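You operate a simulated robot arm through the tools that you are given. There is no shell and no other tool. Be economical: measure what you need, move in short steps, check, and stop when the job is done.

You are at the controls of a simulated two-armed robot. One attempt, no reset.

JOB
Take the lid off the round tub and lay it down on the steel counter by the glass door.

Only the result counts: the job must be done as asked and must still hold three seconds after the hand-in. Knocking over, shifting, dropping, spilling or breaking anything else fails it. Lids that push on must go on centred and level and be pressed home; caps that screw on are set level and turned clockwise until they are tight.

ROBOT AND FRAMES
Two 7-joint arms with two-finger parallel grippers on one trunk, on a base that drives. Base frame: it is fixed to the floor where the robot stands at the start and does not move with it; the origin is under the middle of the robot, x ahead of it, y to its left, z up. Lengths are in mm, angles in rad, forces in N, time in s.
The left shoulder is at the start at [50, 158, 1083], the right one opposite. With the tool pointing down near the work surface each hand reaches from about 240 to 660 mm from the robot's upright axis, wherever it stands, measured 20 degrees to its own side. Payload 3.91 kg a hand.
Tool frame (each hand has its own): the origin (TCP) lies between the finger pads and is the grasp point; the fingertips stand 30 mm ahead of it; z points along the fingers, y is the line along which they close. The gripper opens to 110 mm. The fingers are 20 mm wide and 10 mm thick; the gripper's body (48 by 112 mm) begins 55 mm behind the TCP.
Orientation is that of the tool frame in the base frame, as a unit quaternion [x, y, z, w]. With the fingers straight down and closing along the base's y, the tool's x points along the base's -x, its y along +y and its z along -z.

CONTROLS
- The arms move only by the tool play_rows. It takes "left_targets", "right_targets" or both (then of equal length, played together; a hand with none holds still); each is a list of rows, each a list of 7 numbers: the shift along the tool's x, y, z in mm, then the turn, a rotation vector about the tool's x, y, z in rad, then the finger opening in mm, from 0 to 110. In form: [[tx, ty, tz, ax, ay, az, claw], ...]. A call has 1 to 8 rows; each row is the pose to reach, as a shift and turn from the pose commanded when the call began, along the tool's axes at that moment. Each row takes 0.2 s and may step no farther than 50 mm and 0.15 rad from the row before; otherwise, or with a gripper value out of range, the whole call is refused. Where a pose cannot be reached the arm comes as near as it can. A force on the tool above 40 N (or 10 N above the force at the start of the call, whichever is more), or a blocked arm, ends the call early, and 0.2 s more pass. The fingers move at their own pace (about 153 mm/s each) and stop on an object; they squeeze with about 25 N. The grip force told is the motor's: it shows also when the fingers shut on nothing. Time passes only in rows, and 0.2 s behind the last, so rows that repeat a pose let the fingers close. The reply holds the time, the measured pose of the TCP, the force on the tool along the base axes, the opening and the grip force, in the units named above and with some noise, with the torque about the TCP (base axes, N m) and any sound that the robot's microphone picked up.
- Cameras (640 x 400 px; columns grow to the right, rows downward): "scene" is now at [128.1, -18.1, 1233.1]; the picture's right is [-0.22, -0.98, 0.00], its down [-0.42, 0.10, -0.90] and it looks along [0.88, -0.20, -0.43] (base axes); focal length 214 px, centre (320, 200). "left" rides on the left gripper at [72, -17, -103] in its tool frame; the picture's right is [0.23, 0.97, 0.00], its down [-0.76, 0.18, -0.62] and it looks along [-0.61, 0.14, 0.78] (tool axes); focal length 222 px, centre (320, 200). "right" rides on the right gripper at [72, 17, -103] in its tool frame; the picture's right is [-0.23, 0.97, 0.00], its down [-0.76, -0.18, -0.62] and it looks along [-0.61, -0.14, 0.78] (tool axes); focal length 222 px, centre (320, 200). There is no depth. A picture from a camera that has moved, and an enlarged one, comes with that camera's place and axes in the base frame and with its lens.
- snapshot(camera): a new picture of that camera. The clock stands still meanwhile.
- move_column(by): slides the trunk up (or, below 0, down) by that many mm; the arms and the scene camera ride with it, the base frame stays. It gives what a move gives, with no picture.
- base_move(legs): drives the robot by 1 to 6 legs, each [ahead, turn to the left] in mm and rad, along the robot's own axes; the way and the turn of a leg run together, so that a leg with both is an arc; at most 1500 mm and 3.142 rad a leg. The arms and the cameras ride along, it lands a little off, and it stops where it bumps. It gives what a move gives.
- pan_tilt(pan, tilt): turns the head with the scene camera to pan (to the left, within 1.396 rad either way) and tilt (down, from -0.506 to 1.204), counted from straight ahead of the robot. It gives what a move gives.
- enlarge(camera, box): a new picture of the part [left, top, right, bottom] of that camera's present view, enlarged. The clock stands still meanwhile.
- hand_in(): hands the job in; it is judged then, once.

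Work in short steps. Places have to be worked out from the pictures, the camera data and where the tool is seen: move nearer, look again, correct. Check each grasp and each placing, and mend what went wrong. You have 120 turns and 108 pictures in all, those below and enlarged ones among them. Open the grippers and draw the arms clear of the work before you hand the job in, unless the task says otherwise; then end with one line.

The tools are called as name(argument=value, ...) on one line, values as JSON. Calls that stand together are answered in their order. play_rows: Moves the arms, as the interface text tells. Its arguments: {"type":"object","properties":{"left_targets":{"type":"array","items":{"type":"array","items":{"type":"number"}}},"right_targets":{"type":"array","items":{"type":"array","items":{"type":"number"}}}},"required":[]} The other tools are called the same way: move_column (by) slides the trunk up or down; base_move (legs) drives the base; pan_tilt (pan, tilt) turns the head that bears the scene camera; snapshot (camera) takes a picture; enlarge (camera, box) takes an enlarged picture of a part of a camera's view; hand_in () hands the job in.

At the start:

```text
time_s: 0.0
left_position: [481.1, 144.9, 1126.2]
left_tool_rot: [0.0, 1.0, 0.0, 0.0]
left_ft_force: [0.4, 0.3, 0.2]
left_moment: [0.02, -0.05, -0.01]
left_grip_width: 110.1
left_grip_force: 0.1
right_position: [314.1, -133.7, 1164.6]
right_tool_rot: [0.0, 1.0, 0.0, 0.001]
right_ft_force: [0.2, 0.2, -0.4]
right_moment: [0.01, 0.02, -0.01]
right_grip_width: 109.8
right_grip_force: 0.1
trunk travel left (down, up): [-325.0, 157.0]
robot x, y, heading: [-2.0, -1.1, -0.0]
head pan, tilt: [-0.223, 0.445]
```

scene: 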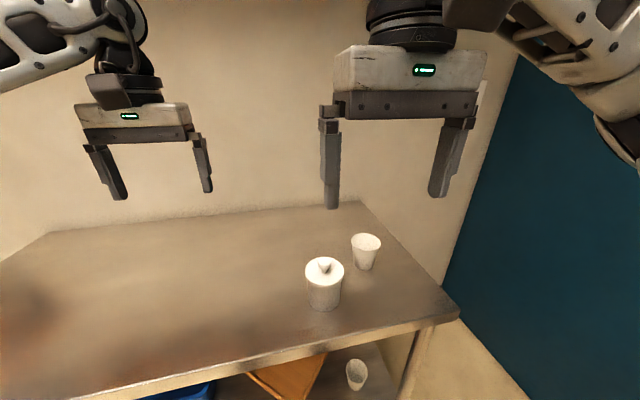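
right: 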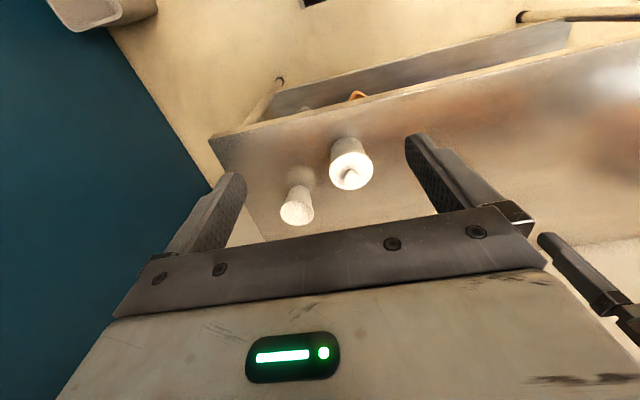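
left: 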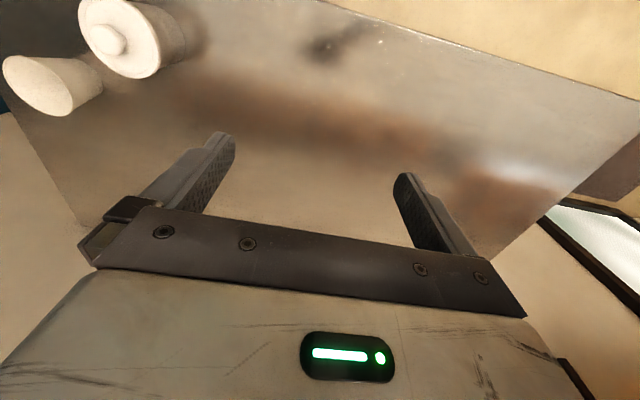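

The tub with a knobbed lid stands on the table ahead. I need to find the glass door and the counter beside it, so I look to the left.

pan_tilt(pan=1.2, tilt=0.35)

snapshot(camera="scene")

pan_tilt(pan=-1.3, tilt=0.35)

snapshot(camera="scene")

```text
time_s: 1.6
left_position: [481.4, 145.8, 1125.2]
left_tool_rot: [-0.001, 1.0, 0.0, 0.0]
left_ft_force: [-0.2, -0.1, -0.4]
left_moment: [-0.03, 0.01, 0.01]
left_grip_width: 110.1
left_grip_force: 0.2
right_position: [313.5, -134.7, 1164.9]
right_tool_rot: [0.001, 1.0, 0.001, 0.0]
right_ft_force: [1.1, -0.2, -0.2]
right_moment: [0.01, 0.01, -0.02]
right_grip_width: 109.9
right_grip_force: 0.1
trunk travel left (down, up): [-325.0, 157.0]
robot x, y, heading: [1.1, -1.1, -0.002]
head pan, tilt: [1.201, 0.351]
```

```text
104 pictures are left
camera scene: at [72.1, 89.0, 1241.8], right [0.93, -0.36, 0.0], down [-0.12, -0.32, -0.94], along [0.34, 0.88, -0.34], focal length 214 px, centre (320, 200)
```

scene: 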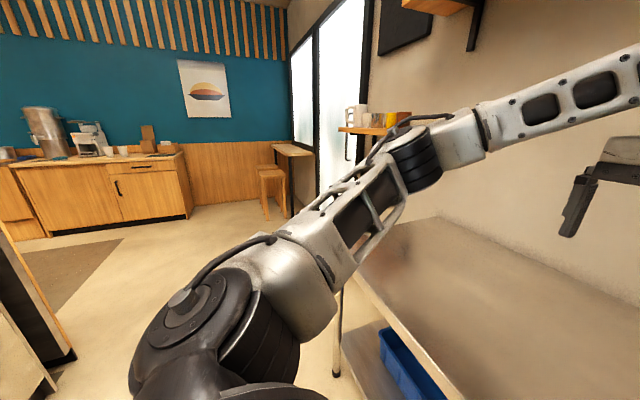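

```text
time_s: 3.8
left_position: [481.0, 144.9, 1126.0]
left_tool_rot: [0.0, 1.0, 0.0, 0.0]
left_ft_force: [0.4, -0.2, -0.1]
left_moment: [0.05, 0.0, 0.01]
left_grip_width: 109.7
left_grip_force: 0.1
right_position: [314.2, -133.4, 1165.7]
right_tool_rot: [-0.001, 1.0, 0.0, 0.0]
right_ft_force: [0.8, 0.7, -0.3]
right_moment: [0.02, -0.01, -0.01]
right_grip_width: 109.8
right_grip_force: 0.1
trunk travel left (down, up): [-325.0, 157.0]
robot x, y, heading: [0.5, 0.5, 0.003]
head pan, tilt: [-1.3, 0.351]
```

```text
103 pictures are left
camera scene: at [63.3, -87.5, 1241.8], right [-0.96, -0.27, 0.0], down [-0.09, 0.33, -0.94], along [0.25, -0.9, -0.34], focal length 214 px, centre (320, 200)
```

scene: 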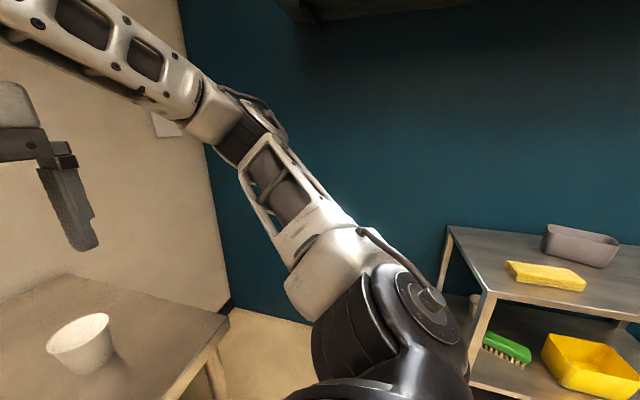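

The table ahead is steel and its left end lies near glass panels in black frames; there is another steel shelf on the right. I check the rest of the room by turning the robot around, since the robot has free space.

base_move(legs=[[-250, 0], [0, 1.57]])

pan_tilt(pan=0.0, tilt=0.2)

snapshot(camera="scene")

pan_tilt(pan=1.39, tilt=0.2)

snapshot(camera="scene")

pan_tilt(pan=-0.9, tilt=0.35)

snapshot(camera="scene")

```text
time_s: 9.5
left_position: [-412.1, 474.1, 1126.0]
left_tool_rot: [0.721, -0.693, 0.0, 0.0]
left_ft_force: [-0.4, 0.6, -0.1]
left_moment: [-0.04, -0.01, -0.04]
left_grip_width: 109.9
left_grip_force: 0.1
right_position: [-128.0, 318.9, 1164.8]
right_tool_rot: [0.721, -0.693, -0.001, 0.0]
right_ft_force: [0.8, 0.4, 0.0]
right_moment: [-0.02, 0.02, 0.02]
right_grip_width: 110.0
right_grip_force: 0.1
trunk travel left (down, up): [-325.0, 157.0]
robot x, y, heading: [-251.2, -0.2, 1.613]
head pan, tilt: [-1.3, 0.351]
```

```text
time_s: 11.0
left_position: [-412.9, 474.9, 1126.5]
left_tool_rot: [0.721, -0.693, 0.0, 0.001]
left_ft_force: [-0.1, -0.1, 0.3]
left_moment: [-0.01, -0.01, 0.03]
left_grip_width: 110.2
left_grip_force: 0.0
right_position: [-126.5, 319.0, 1165.0]
right_tool_rot: [0.72, -0.694, 0.0, 0.001]
right_ft_force: [0.0, -0.5, 0.5]
right_moment: [0.01, 0.01, -0.05]
right_grip_width: 109.9
right_grip_force: 0.0
trunk travel left (down, up): [-325.0, 157.0]
robot x, y, heading: [-245.2, -2.0, 1.612]
head pan, tilt: [0.0, 0.201]
```

```text
102 pictures are left
camera scene: at [-255.1, 135.1, 1255.8], right [1.0, 0.04, 0.0], down [0.01, -0.2, -0.98], along [-0.04, 0.98, -0.2], focal length 214 px, centre (320, 200)
```

scene: 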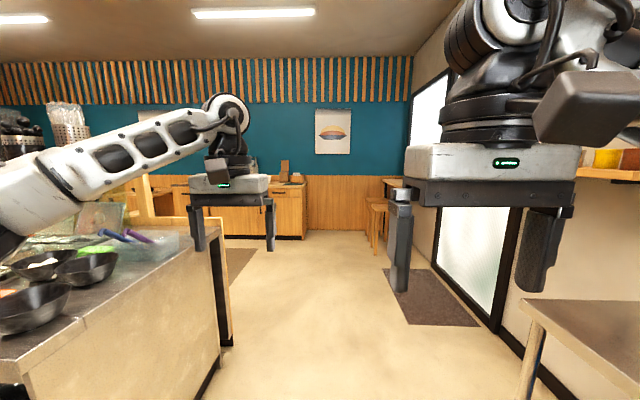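

```text
time_s: 12.5
left_position: [-412.8, 474.7, 1125.8]
left_tool_rot: [0.722, -0.692, 0.0, 0.001]
left_ft_force: [0.3, 0.2, 0.0]
left_moment: [0.01, 0.0, -0.01]
left_grip_width: 110.0
left_grip_force: 0.0
right_position: [-126.1, 318.6, 1164.9]
right_tool_rot: [0.721, -0.693, 0.0, -0.001]
right_ft_force: [-0.6, -0.4, 0.1]
right_moment: [0.0, -0.05, 0.01]
right_grip_width: 110.2
right_grip_force: 0.0
trunk travel left (down, up): [-325.0, 157.0]
robot x, y, heading: [-248.8, -3.0, 1.612]
head pan, tilt: [1.389, 0.201]
```

```text
101 pictures are left
camera scene: at [-343.6, 55.1, 1255.9], right [0.14, 0.99, 0.0], down [0.2, -0.03, -0.98], along [-0.97, 0.14, -0.2], focal length 214 px, centre (320, 200)
```

scene: 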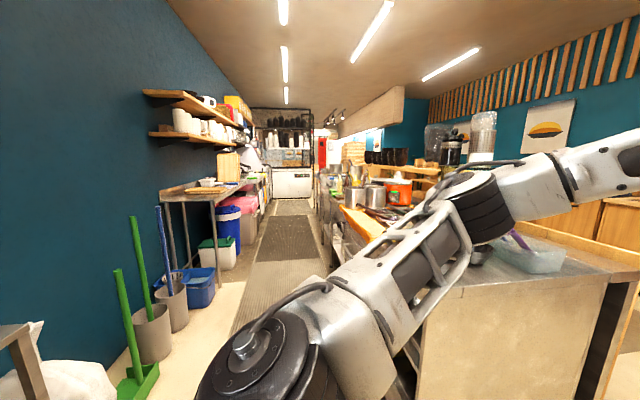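

```text
time_s: 14.7
left_position: [-413.6, 474.6, 1126.1]
left_tool_rot: [0.721, -0.693, 0.0, 0.001]
left_ft_force: [-0.1, -0.4, -0.4]
left_moment: [0.03, 0.02, -0.01]
left_grip_width: 110.1
left_grip_force: 0.1
right_position: [-126.2, 319.0, 1164.9]
right_tool_rot: [0.721, -0.693, 0.0, 0.0]
right_ft_force: [0.6, -0.5, -0.5]
right_moment: [-0.01, 0.02, 0.01]
right_grip_width: 110.0
right_grip_force: 0.0
trunk travel left (down, up): [-325.0, 157.0]
robot x, y, heading: [-245.1, 2.6, 1.609]
head pan, tilt: [-0.901, 0.351]
```

```text
100 pictures are left
camera scene: at [-180.8, 102.7, 1241.9], right [0.65, -0.76, 0.0], down [-0.26, -0.22, -0.94], along [0.71, 0.61, -0.34], focal length 214 px, centre (320, 200)
```

scene: 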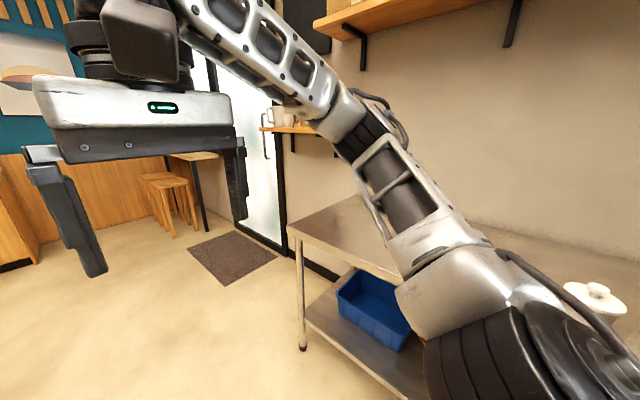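

The front table is the steel counter by the glass door (door with mat at its left end). I turn back and look at the tub.

base_move(legs=[[0, -1.609], [200, 0]])

pan_tilt(pan=-0.2, tilt=0.6)

snapshot(camera="scene")

snapshot(camera="right")

snapshot(camera="left")

```text
time_s: 20.2
left_position: [432.9, 156.3, 1124.8]
left_tool_rot: [-0.007, 1.0, 0.0, 0.0]
left_ft_force: [-0.2, 0.5, -0.3]
left_moment: [0.03, -0.02, -0.01]
left_grip_width: 110.1
left_grip_force: 0.2
right_position: [269.5, -127.8, 1164.3]
right_tool_rot: [-0.008, 1.0, 0.0, 0.0]
right_ft_force: [0.0, -1.1, 0.3]
right_moment: [0.01, 0.06, 0.01]
right_grip_width: 109.8
right_grip_force: 0.2
trunk travel left (down, up): [-325.0, 157.0]
robot x, y, heading: [-46.4, 2.5, 0.016]
head pan, tilt: [-0.901, 0.351]
```

```text
time_s: 21.2
left_position: [432.3, 155.2, 1126.5]
left_tool_rot: [-0.007, 1.0, 0.001, 0.0]
left_ft_force: [-0.1, 0.5, 0.1]
left_moment: [-0.03, -0.01, -0.01]
left_grip_width: 110.0
left_grip_force: 0.1
right_position: [269.9, -127.3, 1164.0]
right_tool_rot: [-0.007, 1.0, 0.0, 0.0]
right_ft_force: [-0.4, 0.3, -0.7]
right_moment: [0.01, -0.01, 0.04]
right_grip_width: 109.8
right_grip_force: 0.1
trunk travel left (down, up): [-325.0, 157.0]
robot x, y, heading: [-46.7, 3.7, 0.018]
head pan, tilt: [-0.201, 0.6]
```

```text
99 pictures are left
camera scene: at [78.4, -10.9, 1219.1], right [-0.19, -0.98, 0.0], down [-0.55, 0.11, -0.83], along [0.81, -0.15, -0.56], focal length 214 px, centre (320, 200)
```

scene: 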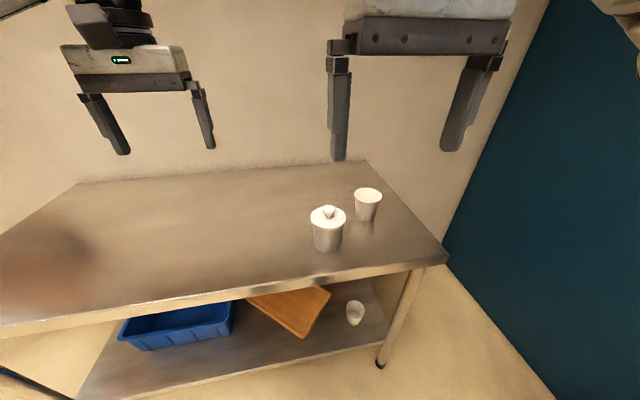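

```text
98 pictures are left
camera right: at [195.0, -111.5, 1268.2], right [0.21, 0.98, 0.0], down [0.76, -0.17, 0.62], along [0.61, -0.13, -0.78], focal length 222 px, centre (320, 200)
```

right: 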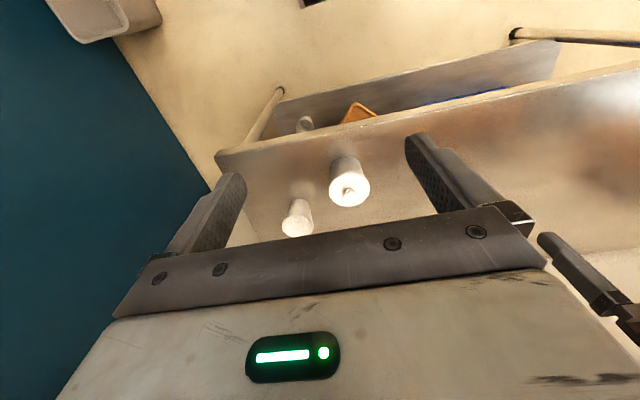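

```text
97 pictures are left
camera left: at [359.5, 136.0, 1229.1], right [-0.24, 0.97, 0.0], down [0.76, 0.19, 0.62], along [0.61, 0.15, -0.78], focal length 222 px, centre (320, 200)
```

left: 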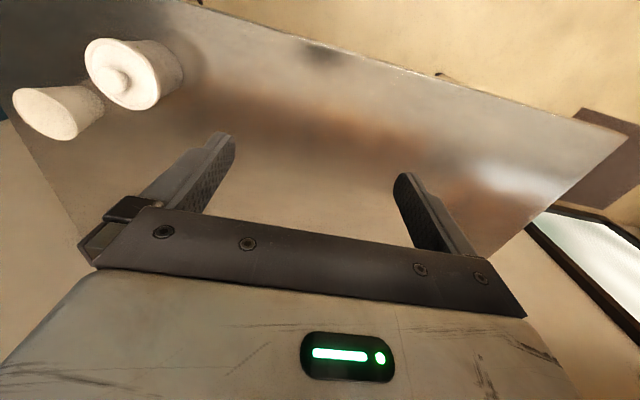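

From the three views the knob lies at about (480, -108, 895), the table top about 810, the cup at about (545, -240). I bring the right hand over the knob at z≈1010.

play_rows(right_targets=[[-35, 3, 25, 0, 0, 0, 60], [-70, 6, 50, 0, 0, 0, 60], [-105, 9, 75, 0, 0, 0, 60], [-140, 12, 100, 0, 0, 0, 60], [-175, 15, 125, 0, 0, 0, 60], [-210, 18, 154, 0, 0, 0, 60], [-210, 18, 154, 0, 0, 0, 60]])

snapshot(camera="right")

snapshot(camera="scene")

```text
time_s: 22.8
left_position: [431.4, 154.5, 1126.1]
left_tool_rot: [-0.006, 1.0, 0.0, 0.0]
left_ft_force: [-0.5, 0.0, -0.7]
left_moment: [0.0, 0.0, 0.03]
left_grip_width: 110.1
left_grip_force: 0.1
right_position: [480.0, -110.3, 1012.5]
right_tool_rot: [-0.007, 1.0, 0.0, -0.001]
right_ft_force: [1.0, -0.6, -0.4]
right_moment: [-0.01, 0.01, -0.02]
right_grip_width: 59.9
right_grip_force: 0.1
trunk travel left (down, up): [-325.0, 157.0]
robot x, y, heading: [-48.1, -0.9, 0.012]
head pan, tilt: [-0.201, 0.6]
```

```text
96 pictures are left
camera right: at [405.8, -93.8, 1114.9], right [0.21, 0.98, 0.0], down [0.76, -0.17, 0.62], along [0.61, -0.13, -0.78], focal length 222 px, centre (320, 200)
```

right: 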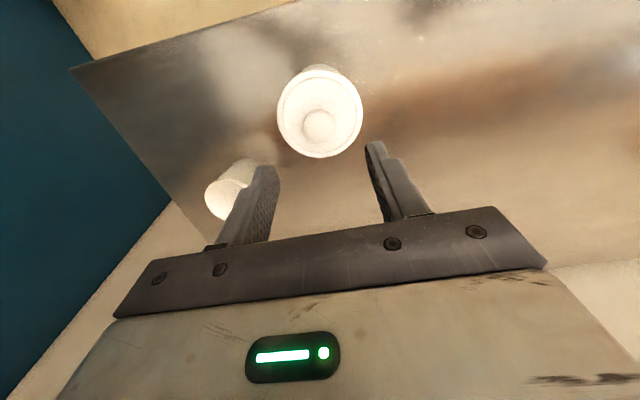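

```text
95 pictures are left
camera scene: at [78.3, -10.9, 1219.1], right [-0.19, -0.98, 0.0], down [-0.56, 0.11, -0.83], along [0.81, -0.15, -0.56], focal length 214 px, centre (320, 200)
```

scene: 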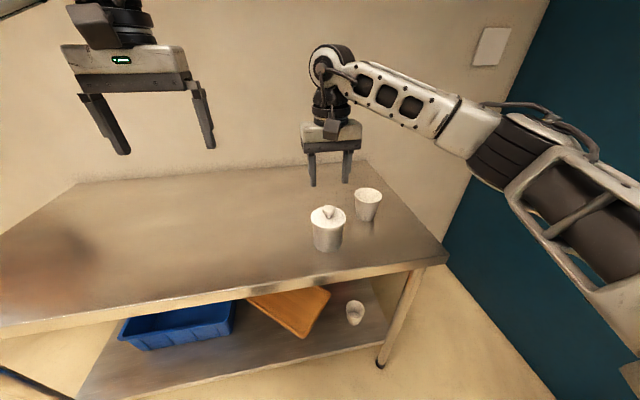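

Knob at about (480, -109, ~905). I enlarge it to see its shape and size.

enlarge(camera="scene", box=[280, 170, 400, 260])

enlarge(camera="right", box=[250, 50, 390, 170])

```text
4.44 times, centred on (340, 215) of scene
camera zoom: at [78.3, -10.9, 1219.1], right [-0.19, -0.98, 0.0], down [-0.56, 0.11, -0.83], along [0.81, -0.15, -0.56], focal length 953 px, centre (231, 133)
```

zoom: 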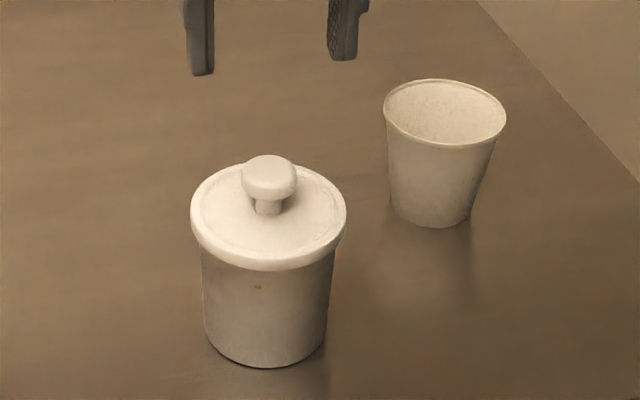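

```text
3.33 times, centred on (320, 110) of right
camera zoom: at [405.8, -93.8, 1114.9], right [0.21, 0.98, 0.0], down [0.76, -0.17, 0.62], along [0.61, -0.13, -0.78], focal length 740 px, centre (320, 500)
```

zoom: 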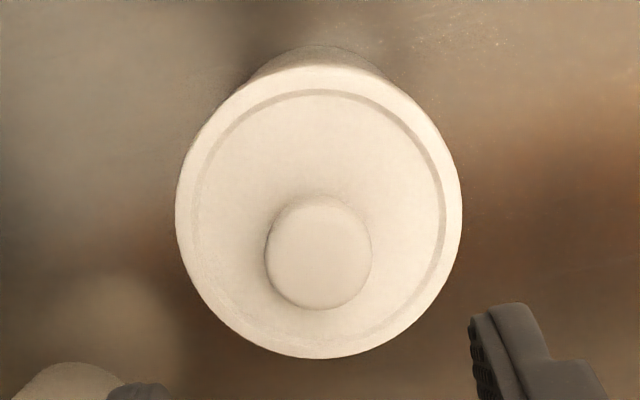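

Lid ⌀≈85 mm with surface at z≈886; knob head ⌀≈30 mm, from about 895 to 912. I lower the right hand to z≈945 and check alignment.

play_rows(right_targets=[[0, 1, 35, 0, 0, 0, 60], [0, 2, 67, 0, 0, 0, 60], [0, 2, 67, 0, 0, 0, 60]])

snapshot(camera="right")

enlarge(camera="scene", box=[280, 150, 400, 240])

```text
time_s: 23.6
left_position: [432.3, 155.1, 1125.3]
left_tool_rot: [-0.007, 1.0, 0.0, 0.001]
left_ft_force: [1.0, 0.0, -0.2]
left_moment: [0.0, 0.03, 0.04]
left_grip_width: 110.1
left_grip_force: 0.0
right_position: [478.8, -104.7, 944.3]
right_tool_rot: [-0.007, 1.0, 0.0, 0.001]
right_ft_force: [-0.5, 0.3, 0.0]
right_moment: [-0.01, 0.0, -0.03]
right_grip_width: 60.2
right_grip_force: 0.0
trunk travel left (down, up): [-325.0, 157.0]
robot x, y, heading: [-45.2, 2.3, 0.013]
head pan, tilt: [-0.201, 0.6]
```

```text
92 pictures are left
camera right: at [405.5, -90.4, 1047.9], right [0.21, 0.98, 0.0], down [0.76, -0.17, 0.62], along [0.61, -0.13, -0.78], focal length 222 px, centre (320, 200)
```

right: 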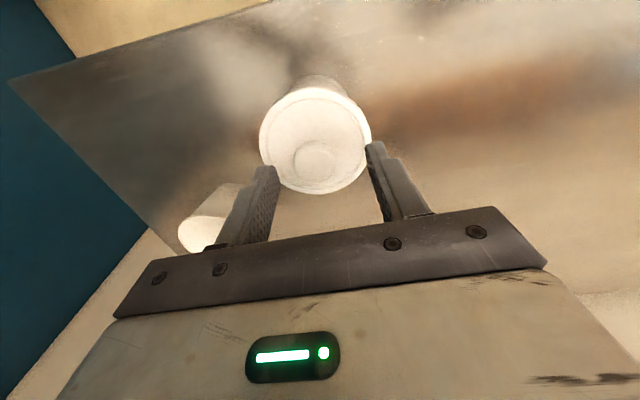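

```text
4.44 times, centred on (340, 195) of scene
camera zoom: at [78.4, -10.8, 1219.1], right [-0.19, -0.98, 0.0], down [-0.56, 0.1, -0.83], along [0.81, -0.15, -0.56], focal length 953 px, centre (231, 222)
```

zoom: 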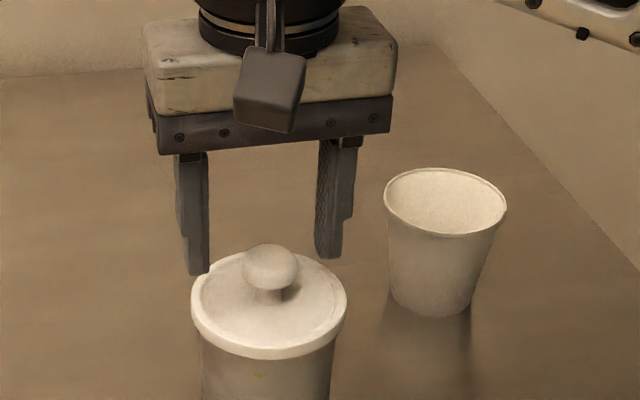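

Knob now estimated at (480, -110); hand is ~3 mm too far left. I correct, lower to TCP z≈921 and close.

play_rows(right_targets=[[0, -3, 12, 0, 0, 0, 60], [0, -3, 24, 0, 0, 0, 60], [0, -3, 24, 0, 0, 0, 60]])

snapshot(camera="right")

enlarge(camera="scene", box=[280, 150, 400, 240])

```text
time_s: 24.4
left_position: [431.5, 155.1, 1127.2]
left_tool_rot: [-0.007, 1.0, 0.0, 0.001]
left_ft_force: [0.2, -0.2, 0.1]
left_moment: [0.01, 0.01, -0.02]
left_grip_width: 109.9
left_grip_force: 0.0
right_position: [478.3, -106.3, 920.6]
right_tool_rot: [-0.006, 1.0, 0.0, 0.001]
right_ft_force: [0.5, -0.8, 3.5]
right_moment: [-0.04, 0.0, 0.01]
right_grip_width: 59.7
right_grip_force: 0.1
trunk travel left (down, up): [-325.0, 157.0]
robot x, y, heading: [-50.0, 5.2, 0.014]
head pan, tilt: [-0.201, 0.6]
```

```text
90 pictures are left
camera right: at [404.7, -91.4, 1023.9], right [0.21, 0.98, 0.0], down [0.76, -0.17, 0.62], along [0.61, -0.13, -0.78], focal length 222 px, centre (320, 200)
```

right: 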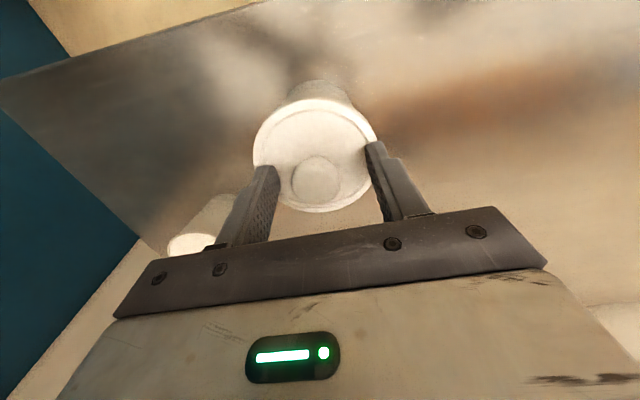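

```text
4.44 times, centred on (340, 195) of scene
camera zoom: at [78.2, -10.8, 1219.2], right [-0.19, -0.98, 0.0], down [-0.55, 0.1, -0.83], along [0.81, -0.15, -0.56], focal length 953 px, centre (231, 222)
```

zoom: 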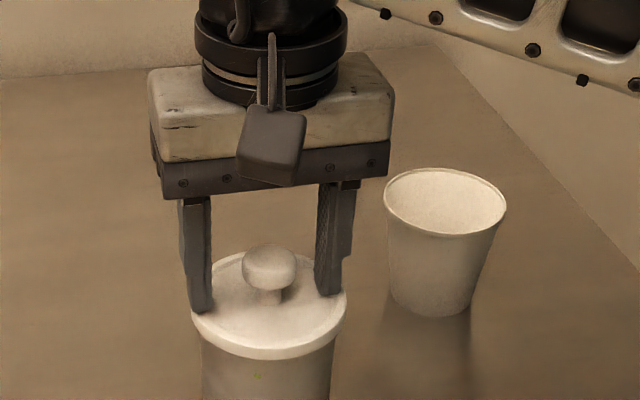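

Knob sits between the pads; a 3.5 N contact hints at the tips grazing the lid. I raise 3 mm, shift slightly to centre, and close.

play_rows(right_targets=[[0, 0, -3, 0, 0, 0, 60], [-3, -1.5, -3, 0, 0, 0, 50], [-3, -1.5, -3, 0, 0, 0, 36], [-3, -1.5, -3, 0, 0, 0, 36]])

snapshot(camera="right")

enlarge(camera="scene", box=[280, 150, 400, 240])

```text
time_s: 25.4
left_position: [431.5, 155.2, 1126.1]
left_tool_rot: [-0.007, 1.0, 0.0, 0.001]
left_ft_force: [0.4, 0.1, 0.3]
left_moment: [0.02, 0.02, 0.0]
left_grip_width: 109.9
left_grip_force: 0.1
right_position: [481.2, -107.8, 922.9]
right_tool_rot: [-0.007, 1.0, 0.0, 0.0]
right_ft_force: [0.1, 0.3, -0.1]
right_moment: [0.02, -0.03, 0.01]
right_grip_width: 36.0
right_grip_force: 0.0
trunk travel left (down, up): [-325.0, 157.0]
robot x, y, heading: [-45.5, 2.6, 0.008]
head pan, tilt: [-0.201, 0.6]
```

```text
88 pictures are left
camera right: at [407.7, -92.9, 1027.0], right [0.21, 0.98, 0.0], down [0.76, -0.17, 0.62], along [0.61, -0.13, -0.78], focal length 222 px, centre (320, 200)
```

right: 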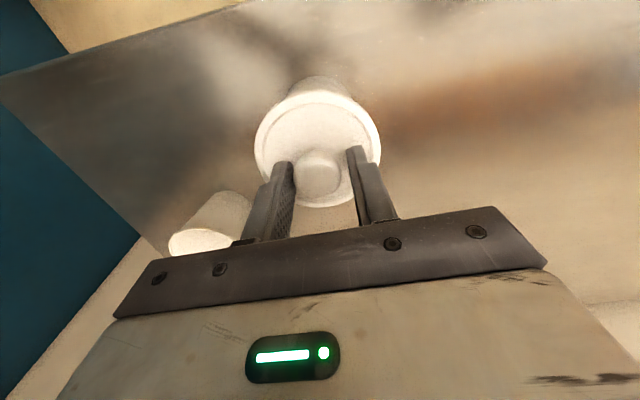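

```text
4.44 times, centred on (340, 195) of scene
camera zoom: at [78.4, -10.8, 1219.1], right [-0.19, -0.98, 0.0], down [-0.56, 0.1, -0.83], along [0.81, -0.15, -0.56], focal length 953 px, centre (231, 222)
```

zoom: 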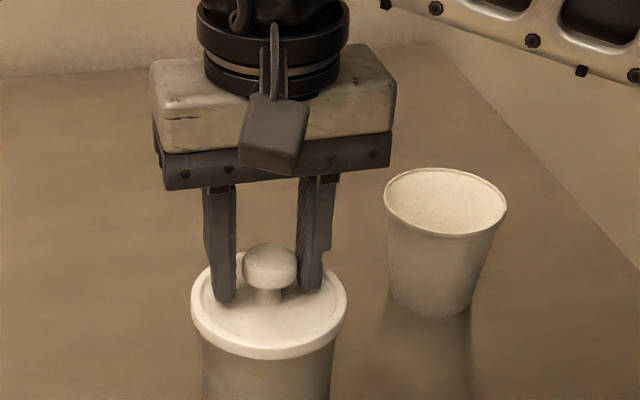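

The gap on the -y side is smaller, so I shift 2 mm to -y and close on the knob.

play_rows(right_targets=[[0, -2, 0, 0, 0, 0, 36], [0, -2, 0, 0, 0, 0, 31], [0, -2, 0, 0, 0, 0, 20], [0, -2, 0, 0, 0, 0, 15], [0, -2, 0, 0, 0, 0, 15]])

enlarge(camera="scene", box=[280, 150, 400, 240])

```text
time_s: 26.6
left_position: [432.0, 155.3, 1126.0]
left_tool_rot: [-0.007, 1.0, 0.0, 0.0]
left_ft_force: [-0.5, 0.4, 0.2]
left_moment: [0.0, 0.01, 0.0]
left_grip_width: 110.0
left_grip_force: 0.0
right_position: [481.5, -110.2, 923.6]
right_tool_rot: [-0.006, 1.0, 0.001, 0.0]
right_ft_force: [-0.1, 1.2, -0.8]
right_moment: [0.04, -0.01, 0.02]
right_grip_width: 20.4
right_grip_force: 24.6
trunk travel left (down, up): [-325.0, 157.0]
robot x, y, heading: [-45.7, 1.8, 0.017]
head pan, tilt: [-0.201, 0.6]
```

```text
4.44 times, centred on (340, 195) of scene
camera zoom: at [78.4, -10.8, 1219.1], right [-0.19, -0.98, 0.0], down [-0.56, 0.1, -0.83], along [0.81, -0.15, -0.56], focal length 953 px, centre (231, 222)
```

zoom: 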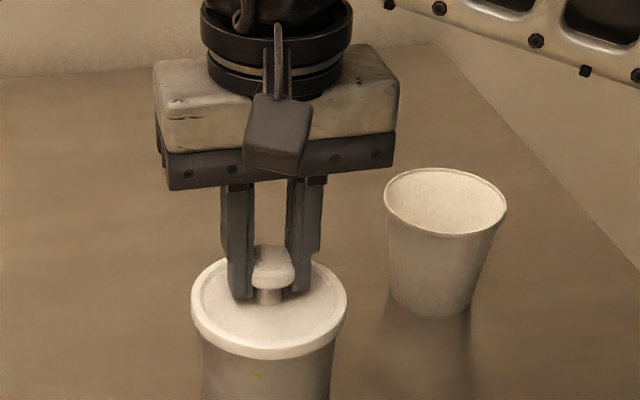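

Grip reads 20.4 mm, less than the apparent knob width; I check the contact with the right camera.

enlarge(camera="right", box=[230, 80, 410, 230])

snapshot(camera="left")

```text
2.67 times, centred on (320, 155) of right
camera zoom: at [407.9, -94.5, 1026.7], right [0.21, 0.98, 0.0], down [0.76, -0.17, 0.62], along [0.61, -0.13, -0.78], focal length 592 px, centre (320, 320)
```

zoom: 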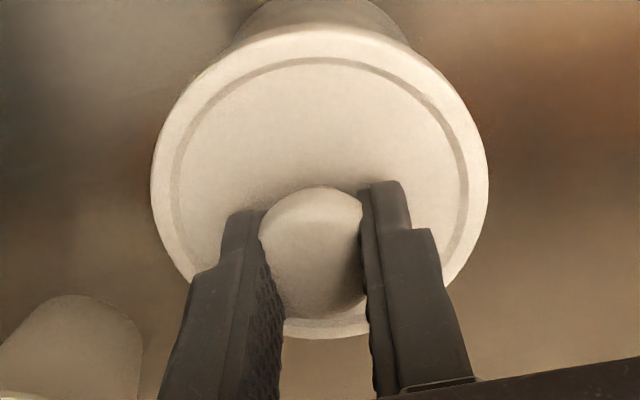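

```text
84 pictures are left
camera left: at [359.5, 136.1, 1229.1], right [-0.24, 0.97, 0.0], down [0.76, 0.19, 0.62], along [0.6, 0.15, -0.78], focal length 222 px, centre (320, 200)
```

left: 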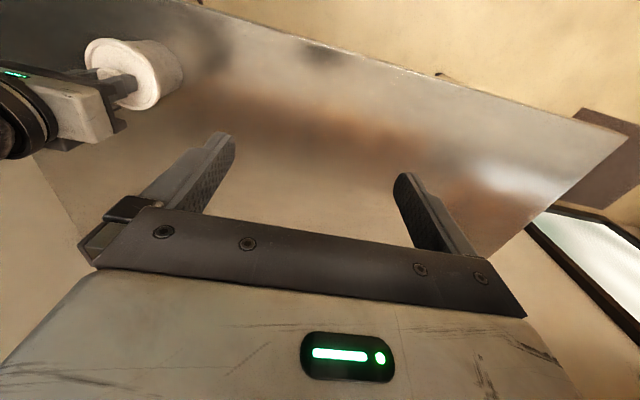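

The pads hold the knob on both sides. I lift gently 10 mm and read the force.

play_rows(right_targets=[[0, 0, -3, 0, 0, 0, 15], [0, 0, -6, 0, 0, 0, 15], [0, 0, -10, 0, 0, 0, 15]])

enlarge(camera="scene", box=[280, 150, 400, 270])

```text
time_s: 27.4
left_position: [431.6, 153.9, 1125.9]
left_tool_rot: [-0.006, 1.0, 0.0, 0.0]
left_ft_force: [0.3, 0.1, 0.1]
left_moment: [0.04, -0.02, 0.03]
left_grip_width: 110.0
left_grip_force: 0.0
right_position: [482.0, -109.5, 933.3]
right_tool_rot: [-0.007, 1.0, 0.0, 0.0]
right_ft_force: [-0.9, -0.7, -1.8]
right_moment: [0.0, 0.0, 0.01]
right_grip_width: 20.3
right_grip_force: 25.3
trunk travel left (down, up): [-325.0, 157.0]
robot x, y, heading: [-47.7, -0.0, 0.019]
head pan, tilt: [-0.201, 0.6]
```

```text
3.33 times, centred on (340, 210) of scene
camera zoom: at [78.6, -10.9, 1219.0], right [-0.19, -0.98, 0.0], down [-0.56, 0.1, -0.82], along [0.81, -0.15, -0.57], focal length 715 px, centre (253, 167)
```

zoom: 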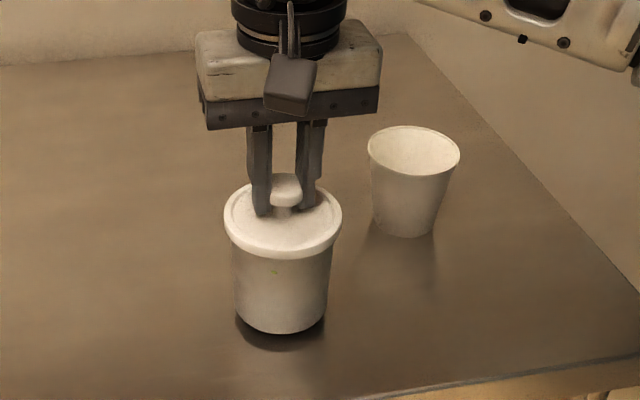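

The whole tub rose: the lid is pushed on tight. I set it straight back down, then will hold the tub with the left hand.

play_rows(right_targets=[[0, 0, 4, 0, 0, 0, 15], [0, 0, 7, 0, 0, 0, 15], [0, 0, 9, 0, 0, 0, 15], [0, 0, 10, 0, 0, 0, 15], [0, 0, 10, 0, 0, 0, 15]])

enlarge(camera="scene", box=[280, 150, 400, 270])

```text
time_s: 28.6
left_position: [432.0, 153.1, 1126.5]
left_tool_rot: [-0.007, 1.0, -0.001, 0.0]
left_ft_force: [-1.0, 0.3, -0.2]
left_moment: [-0.01, 0.0, 0.0]
left_grip_width: 109.9
left_grip_force: 0.1
right_position: [484.8, -110.7, 923.1]
right_tool_rot: [-0.006, 1.0, 0.0, 0.0]
right_ft_force: [-0.9, -0.5, -0.6]
right_moment: [-0.01, 0.07, 0.02]
right_grip_width: 22.6
right_grip_force: 25.6
trunk travel left (down, up): [-325.0, 157.0]
robot x, y, heading: [-46.0, 3.9, 0.021]
head pan, tilt: [-0.201, 0.6]
```

```text
3.33 times, centred on (340, 210) of scene
camera zoom: at [78.4, -10.9, 1219.1], right [-0.19, -0.98, 0.0], down [-0.56, 0.11, -0.83], along [0.81, -0.15, -0.56], focal length 715 px, centre (253, 167)
```

zoom: 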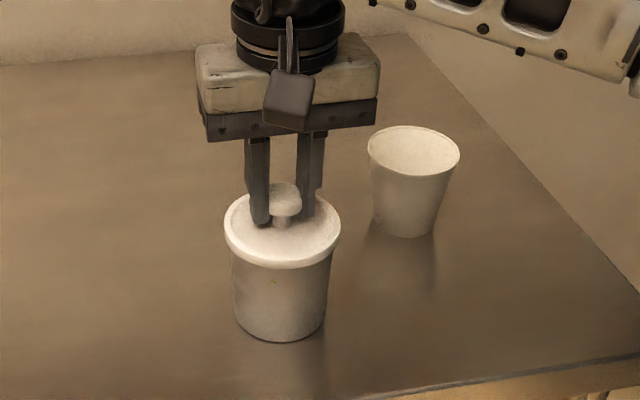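

The tub is back down. Now I turn the left hand so that it can come horizontally from the left with its camera on top; first a twist about its axis.

play_rows(left_targets=[[0, 0, 0, 0, 0, -0.145, 110], [0, 0, 0, 0, 0, -0.29, 110], [0, 0, 0, 0, 0, -0.435, 110], [0, 0, 0, 0, 0, -0.58, 110], [0, 0, 0, 0, 0, -0.725, 110], [0, 0, 0, 0, 0, -0.87, 110], [0, 0, 0, 0, 0, -1.015, 110], [0, 0, 0, 0, 0, -1.16, 110]])

play_rows(left_targets=[[0, 0, 0, 0, 0, -0.14, 110], [0, 0, 0, 0, 0, -0.28, 110], [0, 0, 0, 0, 0, -0.41, 110], [0, 0, 0, 0, 0, -0.41, 110]])

```text
time_s: 30.4
left_position: [430.1, 152.4, 1126.8]
left_tool_rot: [-0.554, 0.832, 0.0, 0.0]
left_ft_force: [-0.1, -1.2, 0.2]
left_moment: [-0.04, 0.01, 0.02]
left_grip_width: 109.9
left_grip_force: 0.0
right_position: [482.8, -110.2, 921.6]
right_tool_rot: [-0.007, 1.0, 0.0, 0.0]
right_ft_force: [0.3, -0.2, -0.3]
right_moment: [-0.01, -0.01, -0.02]
right_grip_width: 22.3
right_grip_force: 25.6
trunk travel left (down, up): [-325.0, 157.0]
robot x, y, heading: [-47.6, 7.9, 0.012]
head pan, tilt: [-0.201, 0.6]
```

```text
time_s: 31.4
left_position: [431.1, 153.9, 1125.8]
left_tool_rot: [0.712, -0.702, 0.0, 0.0]
left_ft_force: [-0.7, 0.2, 0.9]
left_moment: [-0.03, -0.03, -0.02]
left_grip_width: 109.8
left_grip_force: 0.0
right_position: [481.8, -111.3, 922.6]
right_tool_rot: [-0.007, 1.0, 0.0, 0.0]
right_ft_force: [-0.6, 0.1, -0.4]
right_moment: [0.03, 0.01, 0.0]
right_grip_width: 22.7
right_grip_force: 24.9
trunk travel left (down, up): [-325.0, 157.0]
robot x, y, heading: [-45.7, 2.0, 0.015]
head pan, tilt: [-0.201, 0.6]
```

Twist reached. Now I roll the left hand so its fingers point to the right, about 20° below horizontal.

play_rows(left_targets=[[0, 0, 0, 0, 0.15, 0, 110], [0, 0, 0, 0, 0.3, 0, 110], [0, 0, 0, 0, 0.45, 0, 110], [0, 0, 0, 0, 0.6, 0, 110], [0, 0, 0, 0, 0.75, 0, 110], [0, 0, 0, 0, 0.9, 0, 110], [0, 0, 0, 0, 1.05, 0, 110], [0, 0, 0, 0, 1.2, 0, 110]])

snapshot(camera="left")

snapshot(camera="scene")

```text
time_s: 33.2
left_position: [431.5, 153.9, 1126.3]
left_tool_rot: [0.587, -0.579, 0.403, 0.397]
left_ft_force: [0.8, -0.3, -1.0]
left_moment: [-0.01, -0.04, 0.0]
left_grip_width: 109.9
left_grip_force: 0.0
right_position: [482.0, -111.0, 923.0]
right_tool_rot: [-0.008, 1.0, 0.0, 0.001]
right_ft_force: [0.4, -0.1, -0.8]
right_moment: [0.02, -0.01, 0.0]
right_grip_width: 22.6
right_grip_force: 25.0
trunk travel left (down, up): [-325.0, 157.0]
robot x, y, heading: [-47.1, 1.1, 0.013]
head pan, tilt: [-0.201, 0.6]
```

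```text
81 pictures are left
camera left: at [447.1, 224.8, 1230.8], right [-0.97, -0.09, 0.21], down [-0.19, 0.85, -0.49], along [-0.13, -0.51, -0.85], focal length 222 px, centre (320, 200)
```

left: 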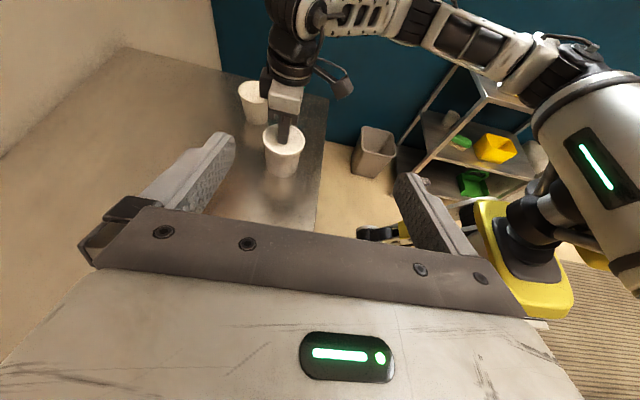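

```text
80 pictures are left
camera scene: at [78.4, -10.8, 1219.1], right [-0.19, -0.98, 0.0], down [-0.56, 0.1, -0.83], along [0.81, -0.15, -0.56], focal length 214 px, centre (320, 200)
```

scene: 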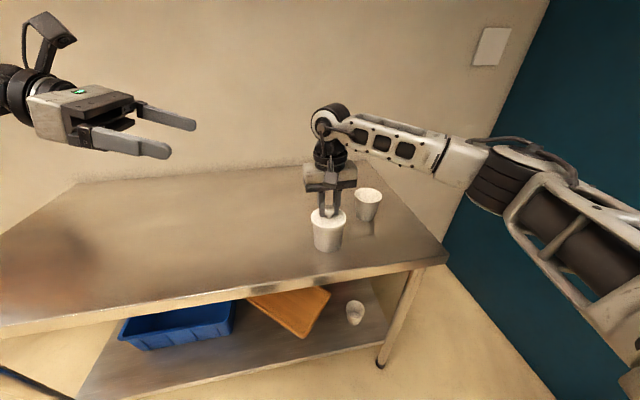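

The orientation works (21° below horizontal). Table top is about z 800, the tub body 800–873. I bring the left hand to a pre-grasp at about (482, 30, 843), tilting to 13° below horizontal.

play_rows(left_targets=[[-31, -8, 31, 0, 0.02, 0, 110], [-62, -16, 62, 0, 0.04, 0, 110], [-93, -24, 93, 0, 0.06, 0, 110], [-124, -32, 124, 0, 0.08, 0, 110], [-155, -40, 155, 0, 0.1, 0, 110], [-186, -48, 186, 0, 0.12, 0, 110], [-219, -54, 218, 0, 0.14, 0, 110], [-219, -54, 218, 0, 0.14, 0, 110]])

snapshot(camera="left")

snapshot(camera="scene")

```text
time_s: 35.0
left_position: [489.3, 31.6, 837.4]
left_tool_rot: [0.558, -0.551, 0.442, 0.436]
left_ft_force: [-0.2, -0.8, -0.4]
left_moment: [-0.03, -0.04, 0.0]
left_grip_width: 110.2
left_grip_force: 0.1
right_position: [482.4, -110.8, 923.7]
right_tool_rot: [-0.006, 1.0, 0.0, -0.001]
right_ft_force: [-0.8, 0.0, -1.0]
right_moment: [-0.01, 0.02, -0.01]
right_grip_width: 22.6
right_grip_force: 25.0
trunk travel left (down, up): [-325.0, 157.0]
robot x, y, heading: [-44.8, 2.5, 0.011]
head pan, tilt: [-0.201, 0.6]
```

```text
79 pictures are left
camera left: at [504.3, 116.3, 932.0], right [-0.97, -0.07, 0.22], down [-0.19, 0.78, -0.6], along [-0.13, -0.62, -0.77], focal length 222 px, centre (320, 200)
```

left: 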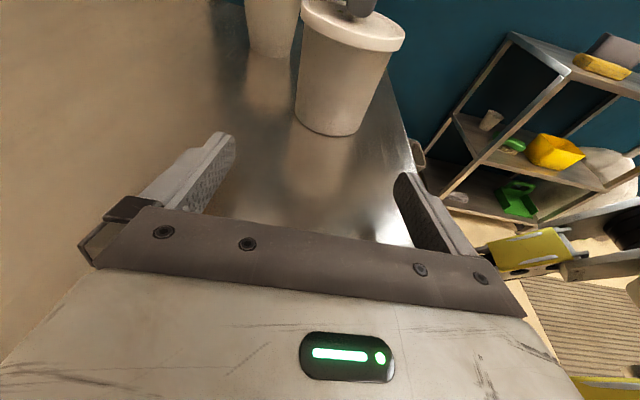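

```text
78 pictures are left
camera scene: at [78.4, -10.9, 1219.1], right [-0.19, -0.98, 0.0], down [-0.56, 0.1, -0.83], along [0.81, -0.15, -0.56], focal length 214 px, centre (320, 200)
```

scene: 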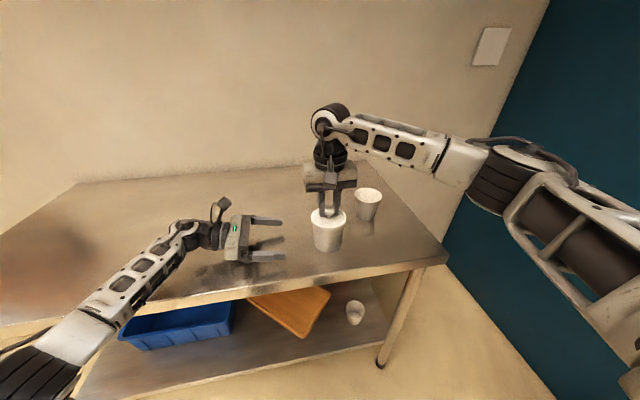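

Tub base appears at x≈480, table z≈800. I centre the left hand in x and advance halfway, to y≈-40.

play_rows(left_targets=[[6, 4, 18, 0, 0, 0, 110], [12, 9, 40, 0, 0, 0, 110], [19.5, 9, 69, 0, 0, 0, 110], [19.5, 9, 69, 0, 0, 0, 110]])

snapshot(camera="left")

enlarge(camera="scene", box=[220, 150, 400, 270])

```text
time_s: 36.0
left_position: [480.6, -39.7, 844.6]
left_tool_rot: [0.558, -0.55, 0.442, 0.436]
left_ft_force: [-0.7, 0.3, 0.3]
left_moment: [0.02, -0.01, -0.02]
left_grip_width: 110.0
left_grip_force: 0.0
right_position: [482.3, -110.0, 922.4]
right_tool_rot: [-0.008, 1.0, -0.001, 0.001]
right_ft_force: [0.1, 0.6, -0.7]
right_moment: [0.0, 0.0, -0.05]
right_grip_width: 23.0
right_grip_force: 24.1
trunk travel left (down, up): [-325.0, 157.0]
robot x, y, heading: [-46.2, 2.5, 0.013]
head pan, tilt: [-0.201, 0.6]
```

```text
77 pictures are left
camera left: at [495.6, 43.2, 938.7], right [-0.97, -0.07, 0.22], down [-0.19, 0.78, -0.6], along [-0.13, -0.62, -0.77], focal length 222 px, centre (320, 200)
```

left: 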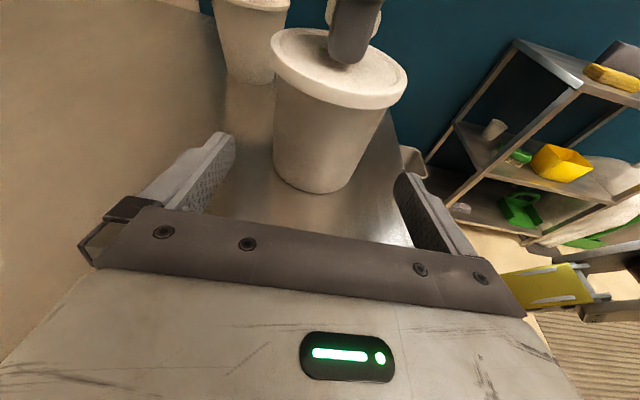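

```text
3.33 times, centred on (310, 210) of scene
camera zoom: at [78.4, -10.9, 1219.1], right [-0.19, -0.98, 0.0], down [-0.56, 0.11, -0.83], along [0.81, -0.15, -0.56], focal length 715 px, centre (353, 167)
```

zoom: 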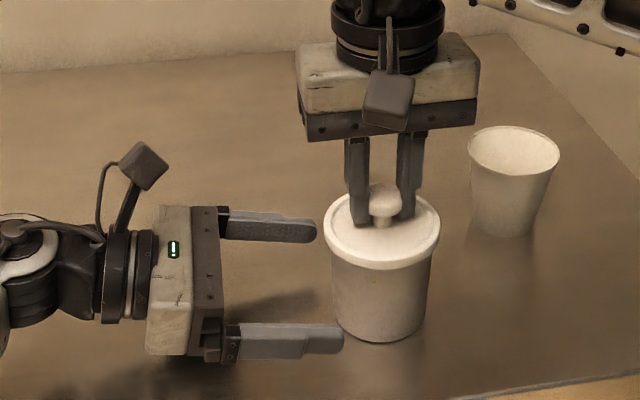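

Tub centred between the fingers and height is good. I advance to y≈-98, then check before closing.

play_rows(left_targets=[[3, 1, 19, 0, 0, 0, 110], [7, 2, 38, 0, 0, 0, 110], [10.4, 2, 57, 0, 0, 0, 110], [10.4, 2, 57, 0, 0, 0, 100], [10.4, 2, 57, 0, 0, 0, 90], [10.4, 2, 57, 0, 0, 0, 90]])

snapshot(camera="left")

enlarge(camera="scene", box=[220, 150, 400, 270])

```text
time_s: 37.4
left_position: [479.1, -96.8, 843.9]
left_tool_rot: [0.558, -0.551, 0.442, 0.436]
left_ft_force: [0.0, -0.7, -0.2]
left_moment: [0.01, -0.01, -0.01]
left_grip_width: 89.8
left_grip_force: 0.1
right_position: [482.5, -111.1, 923.4]
right_tool_rot: [-0.007, 1.0, -0.001, 0.0]
right_ft_force: [0.2, 0.4, -0.5]
right_moment: [0.01, 0.02, 0.01]
right_grip_width: 22.7
right_grip_force: 25.2
trunk travel left (down, up): [-325.0, 157.0]
robot x, y, heading: [-45.4, 6.5, 0.017]
head pan, tilt: [-0.201, 0.6]
```

```text
75 pictures are left
camera left: at [494.7, -13.7, 937.4], right [-0.97, -0.06, 0.22], down [-0.19, 0.78, -0.6], along [-0.13, -0.62, -0.77], focal length 222 px, centre (320, 200)
```

left: 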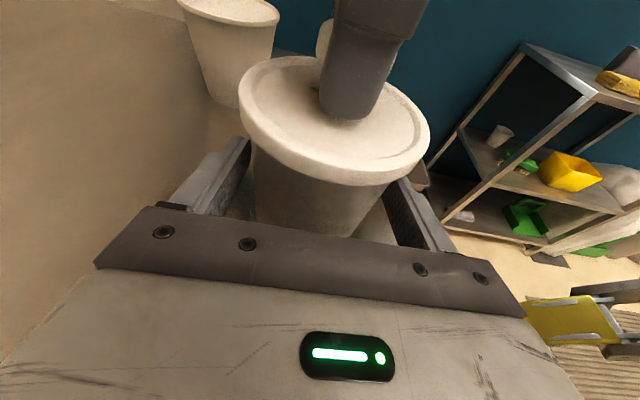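

```text
3.33 times, centred on (310, 210) of scene
camera zoom: at [78.4, -10.9, 1219.1], right [-0.19, -0.98, 0.0], down [-0.56, 0.1, -0.83], along [0.81, -0.15, -0.56], focal length 715 px, centre (353, 167)
```

zoom: 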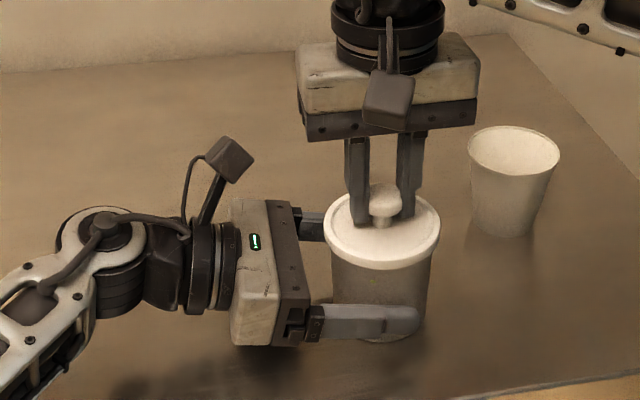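

Looks good. I close the left hand on the tub body.

play_rows(left_targets=[[0, 0, 0, 0, 0, 0, 80], [0, 0, 0, 0, 0, 0, 74], [0, 0, 0, 0, 0, 0, 70], [0, 0, 0, 0, 0, 0, 64], [0, 0, 0, 0, 0, 0, 60], [0, 0, 0, 0, 0, 0, 60]])

enlarge(camera="scene", box=[220, 150, 400, 270])

```text
time_s: 38.8
left_position: [479.7, -97.4, 843.1]
left_tool_rot: [0.558, -0.55, 0.442, 0.436]
left_ft_force: [3.4, 1.0, 1.0]
left_moment: [0.0, 0.01, 0.06]
left_grip_width: 76.0
left_grip_force: 25.2
right_position: [481.6, -110.6, 923.9]
right_tool_rot: [-0.007, 1.0, 0.0, 0.0]
right_ft_force: [-2.6, 0.7, 0.2]
right_moment: [0.05, 0.07, -0.01]
right_grip_width: 23.4
right_grip_force: 25.1
trunk travel left (down, up): [-325.0, 157.0]
robot x, y, heading: [-47.6, 7.7, 0.017]
head pan, tilt: [-0.201, 0.6]
heard: snap
```

```text
3.33 times, centred on (310, 210) of scene
camera zoom: at [78.4, -10.8, 1219.1], right [-0.19, -0.98, 0.0], down [-0.56, 0.1, -0.83], along [0.81, -0.15, -0.56], focal length 715 px, centre (353, 167)
```

zoom: 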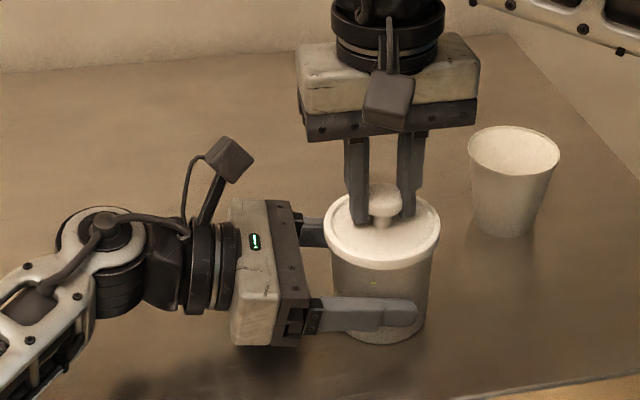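

Both hands hold; a "snap" was heard (the lid may have let go). I raise the right hand gently while the left holds.

play_rows(right_targets=[[0, 0, -2, 0, 0, 0, 15], [0, 0, -4, 0, 0, 0, 15], [0, 0, -7, 0, 0, 0, 15], [0, 0, -10, 0, 0, 0, 15]])

enlarge(camera="scene", box=[220, 150, 400, 270])

```text
time_s: 39.8
left_position: [477.4, -97.6, 843.7]
left_tool_rot: [0.557, -0.551, 0.442, 0.437]
left_ft_force: [0.6, -0.5, 0.7]
left_moment: [-0.01, -0.1, 0.0]
left_grip_width: 75.9
left_grip_force: 24.8
right_position: [480.6, -110.6, 933.6]
right_tool_rot: [-0.006, 1.0, 0.0, 0.0]
right_ft_force: [-0.1, -0.6, -0.7]
right_moment: [0.01, 0.01, -0.01]
right_grip_width: 22.5
right_grip_force: 25.2
trunk travel left (down, up): [-325.0, 157.0]
robot x, y, heading: [-47.5, 3.9, 0.013]
head pan, tilt: [-0.201, 0.6]
```

```text
3.33 times, centred on (310, 210) of scene
camera zoom: at [78.4, -10.8, 1219.1], right [-0.19, -0.98, 0.0], down [-0.56, 0.1, -0.83], along [0.81, -0.15, -0.56], focal length 715 px, centre (353, 167)
```

zoom: 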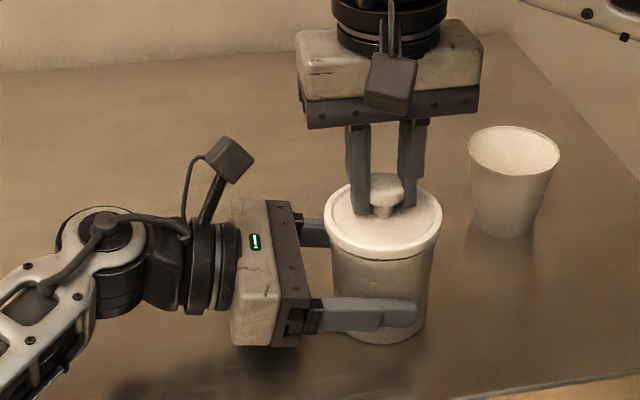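

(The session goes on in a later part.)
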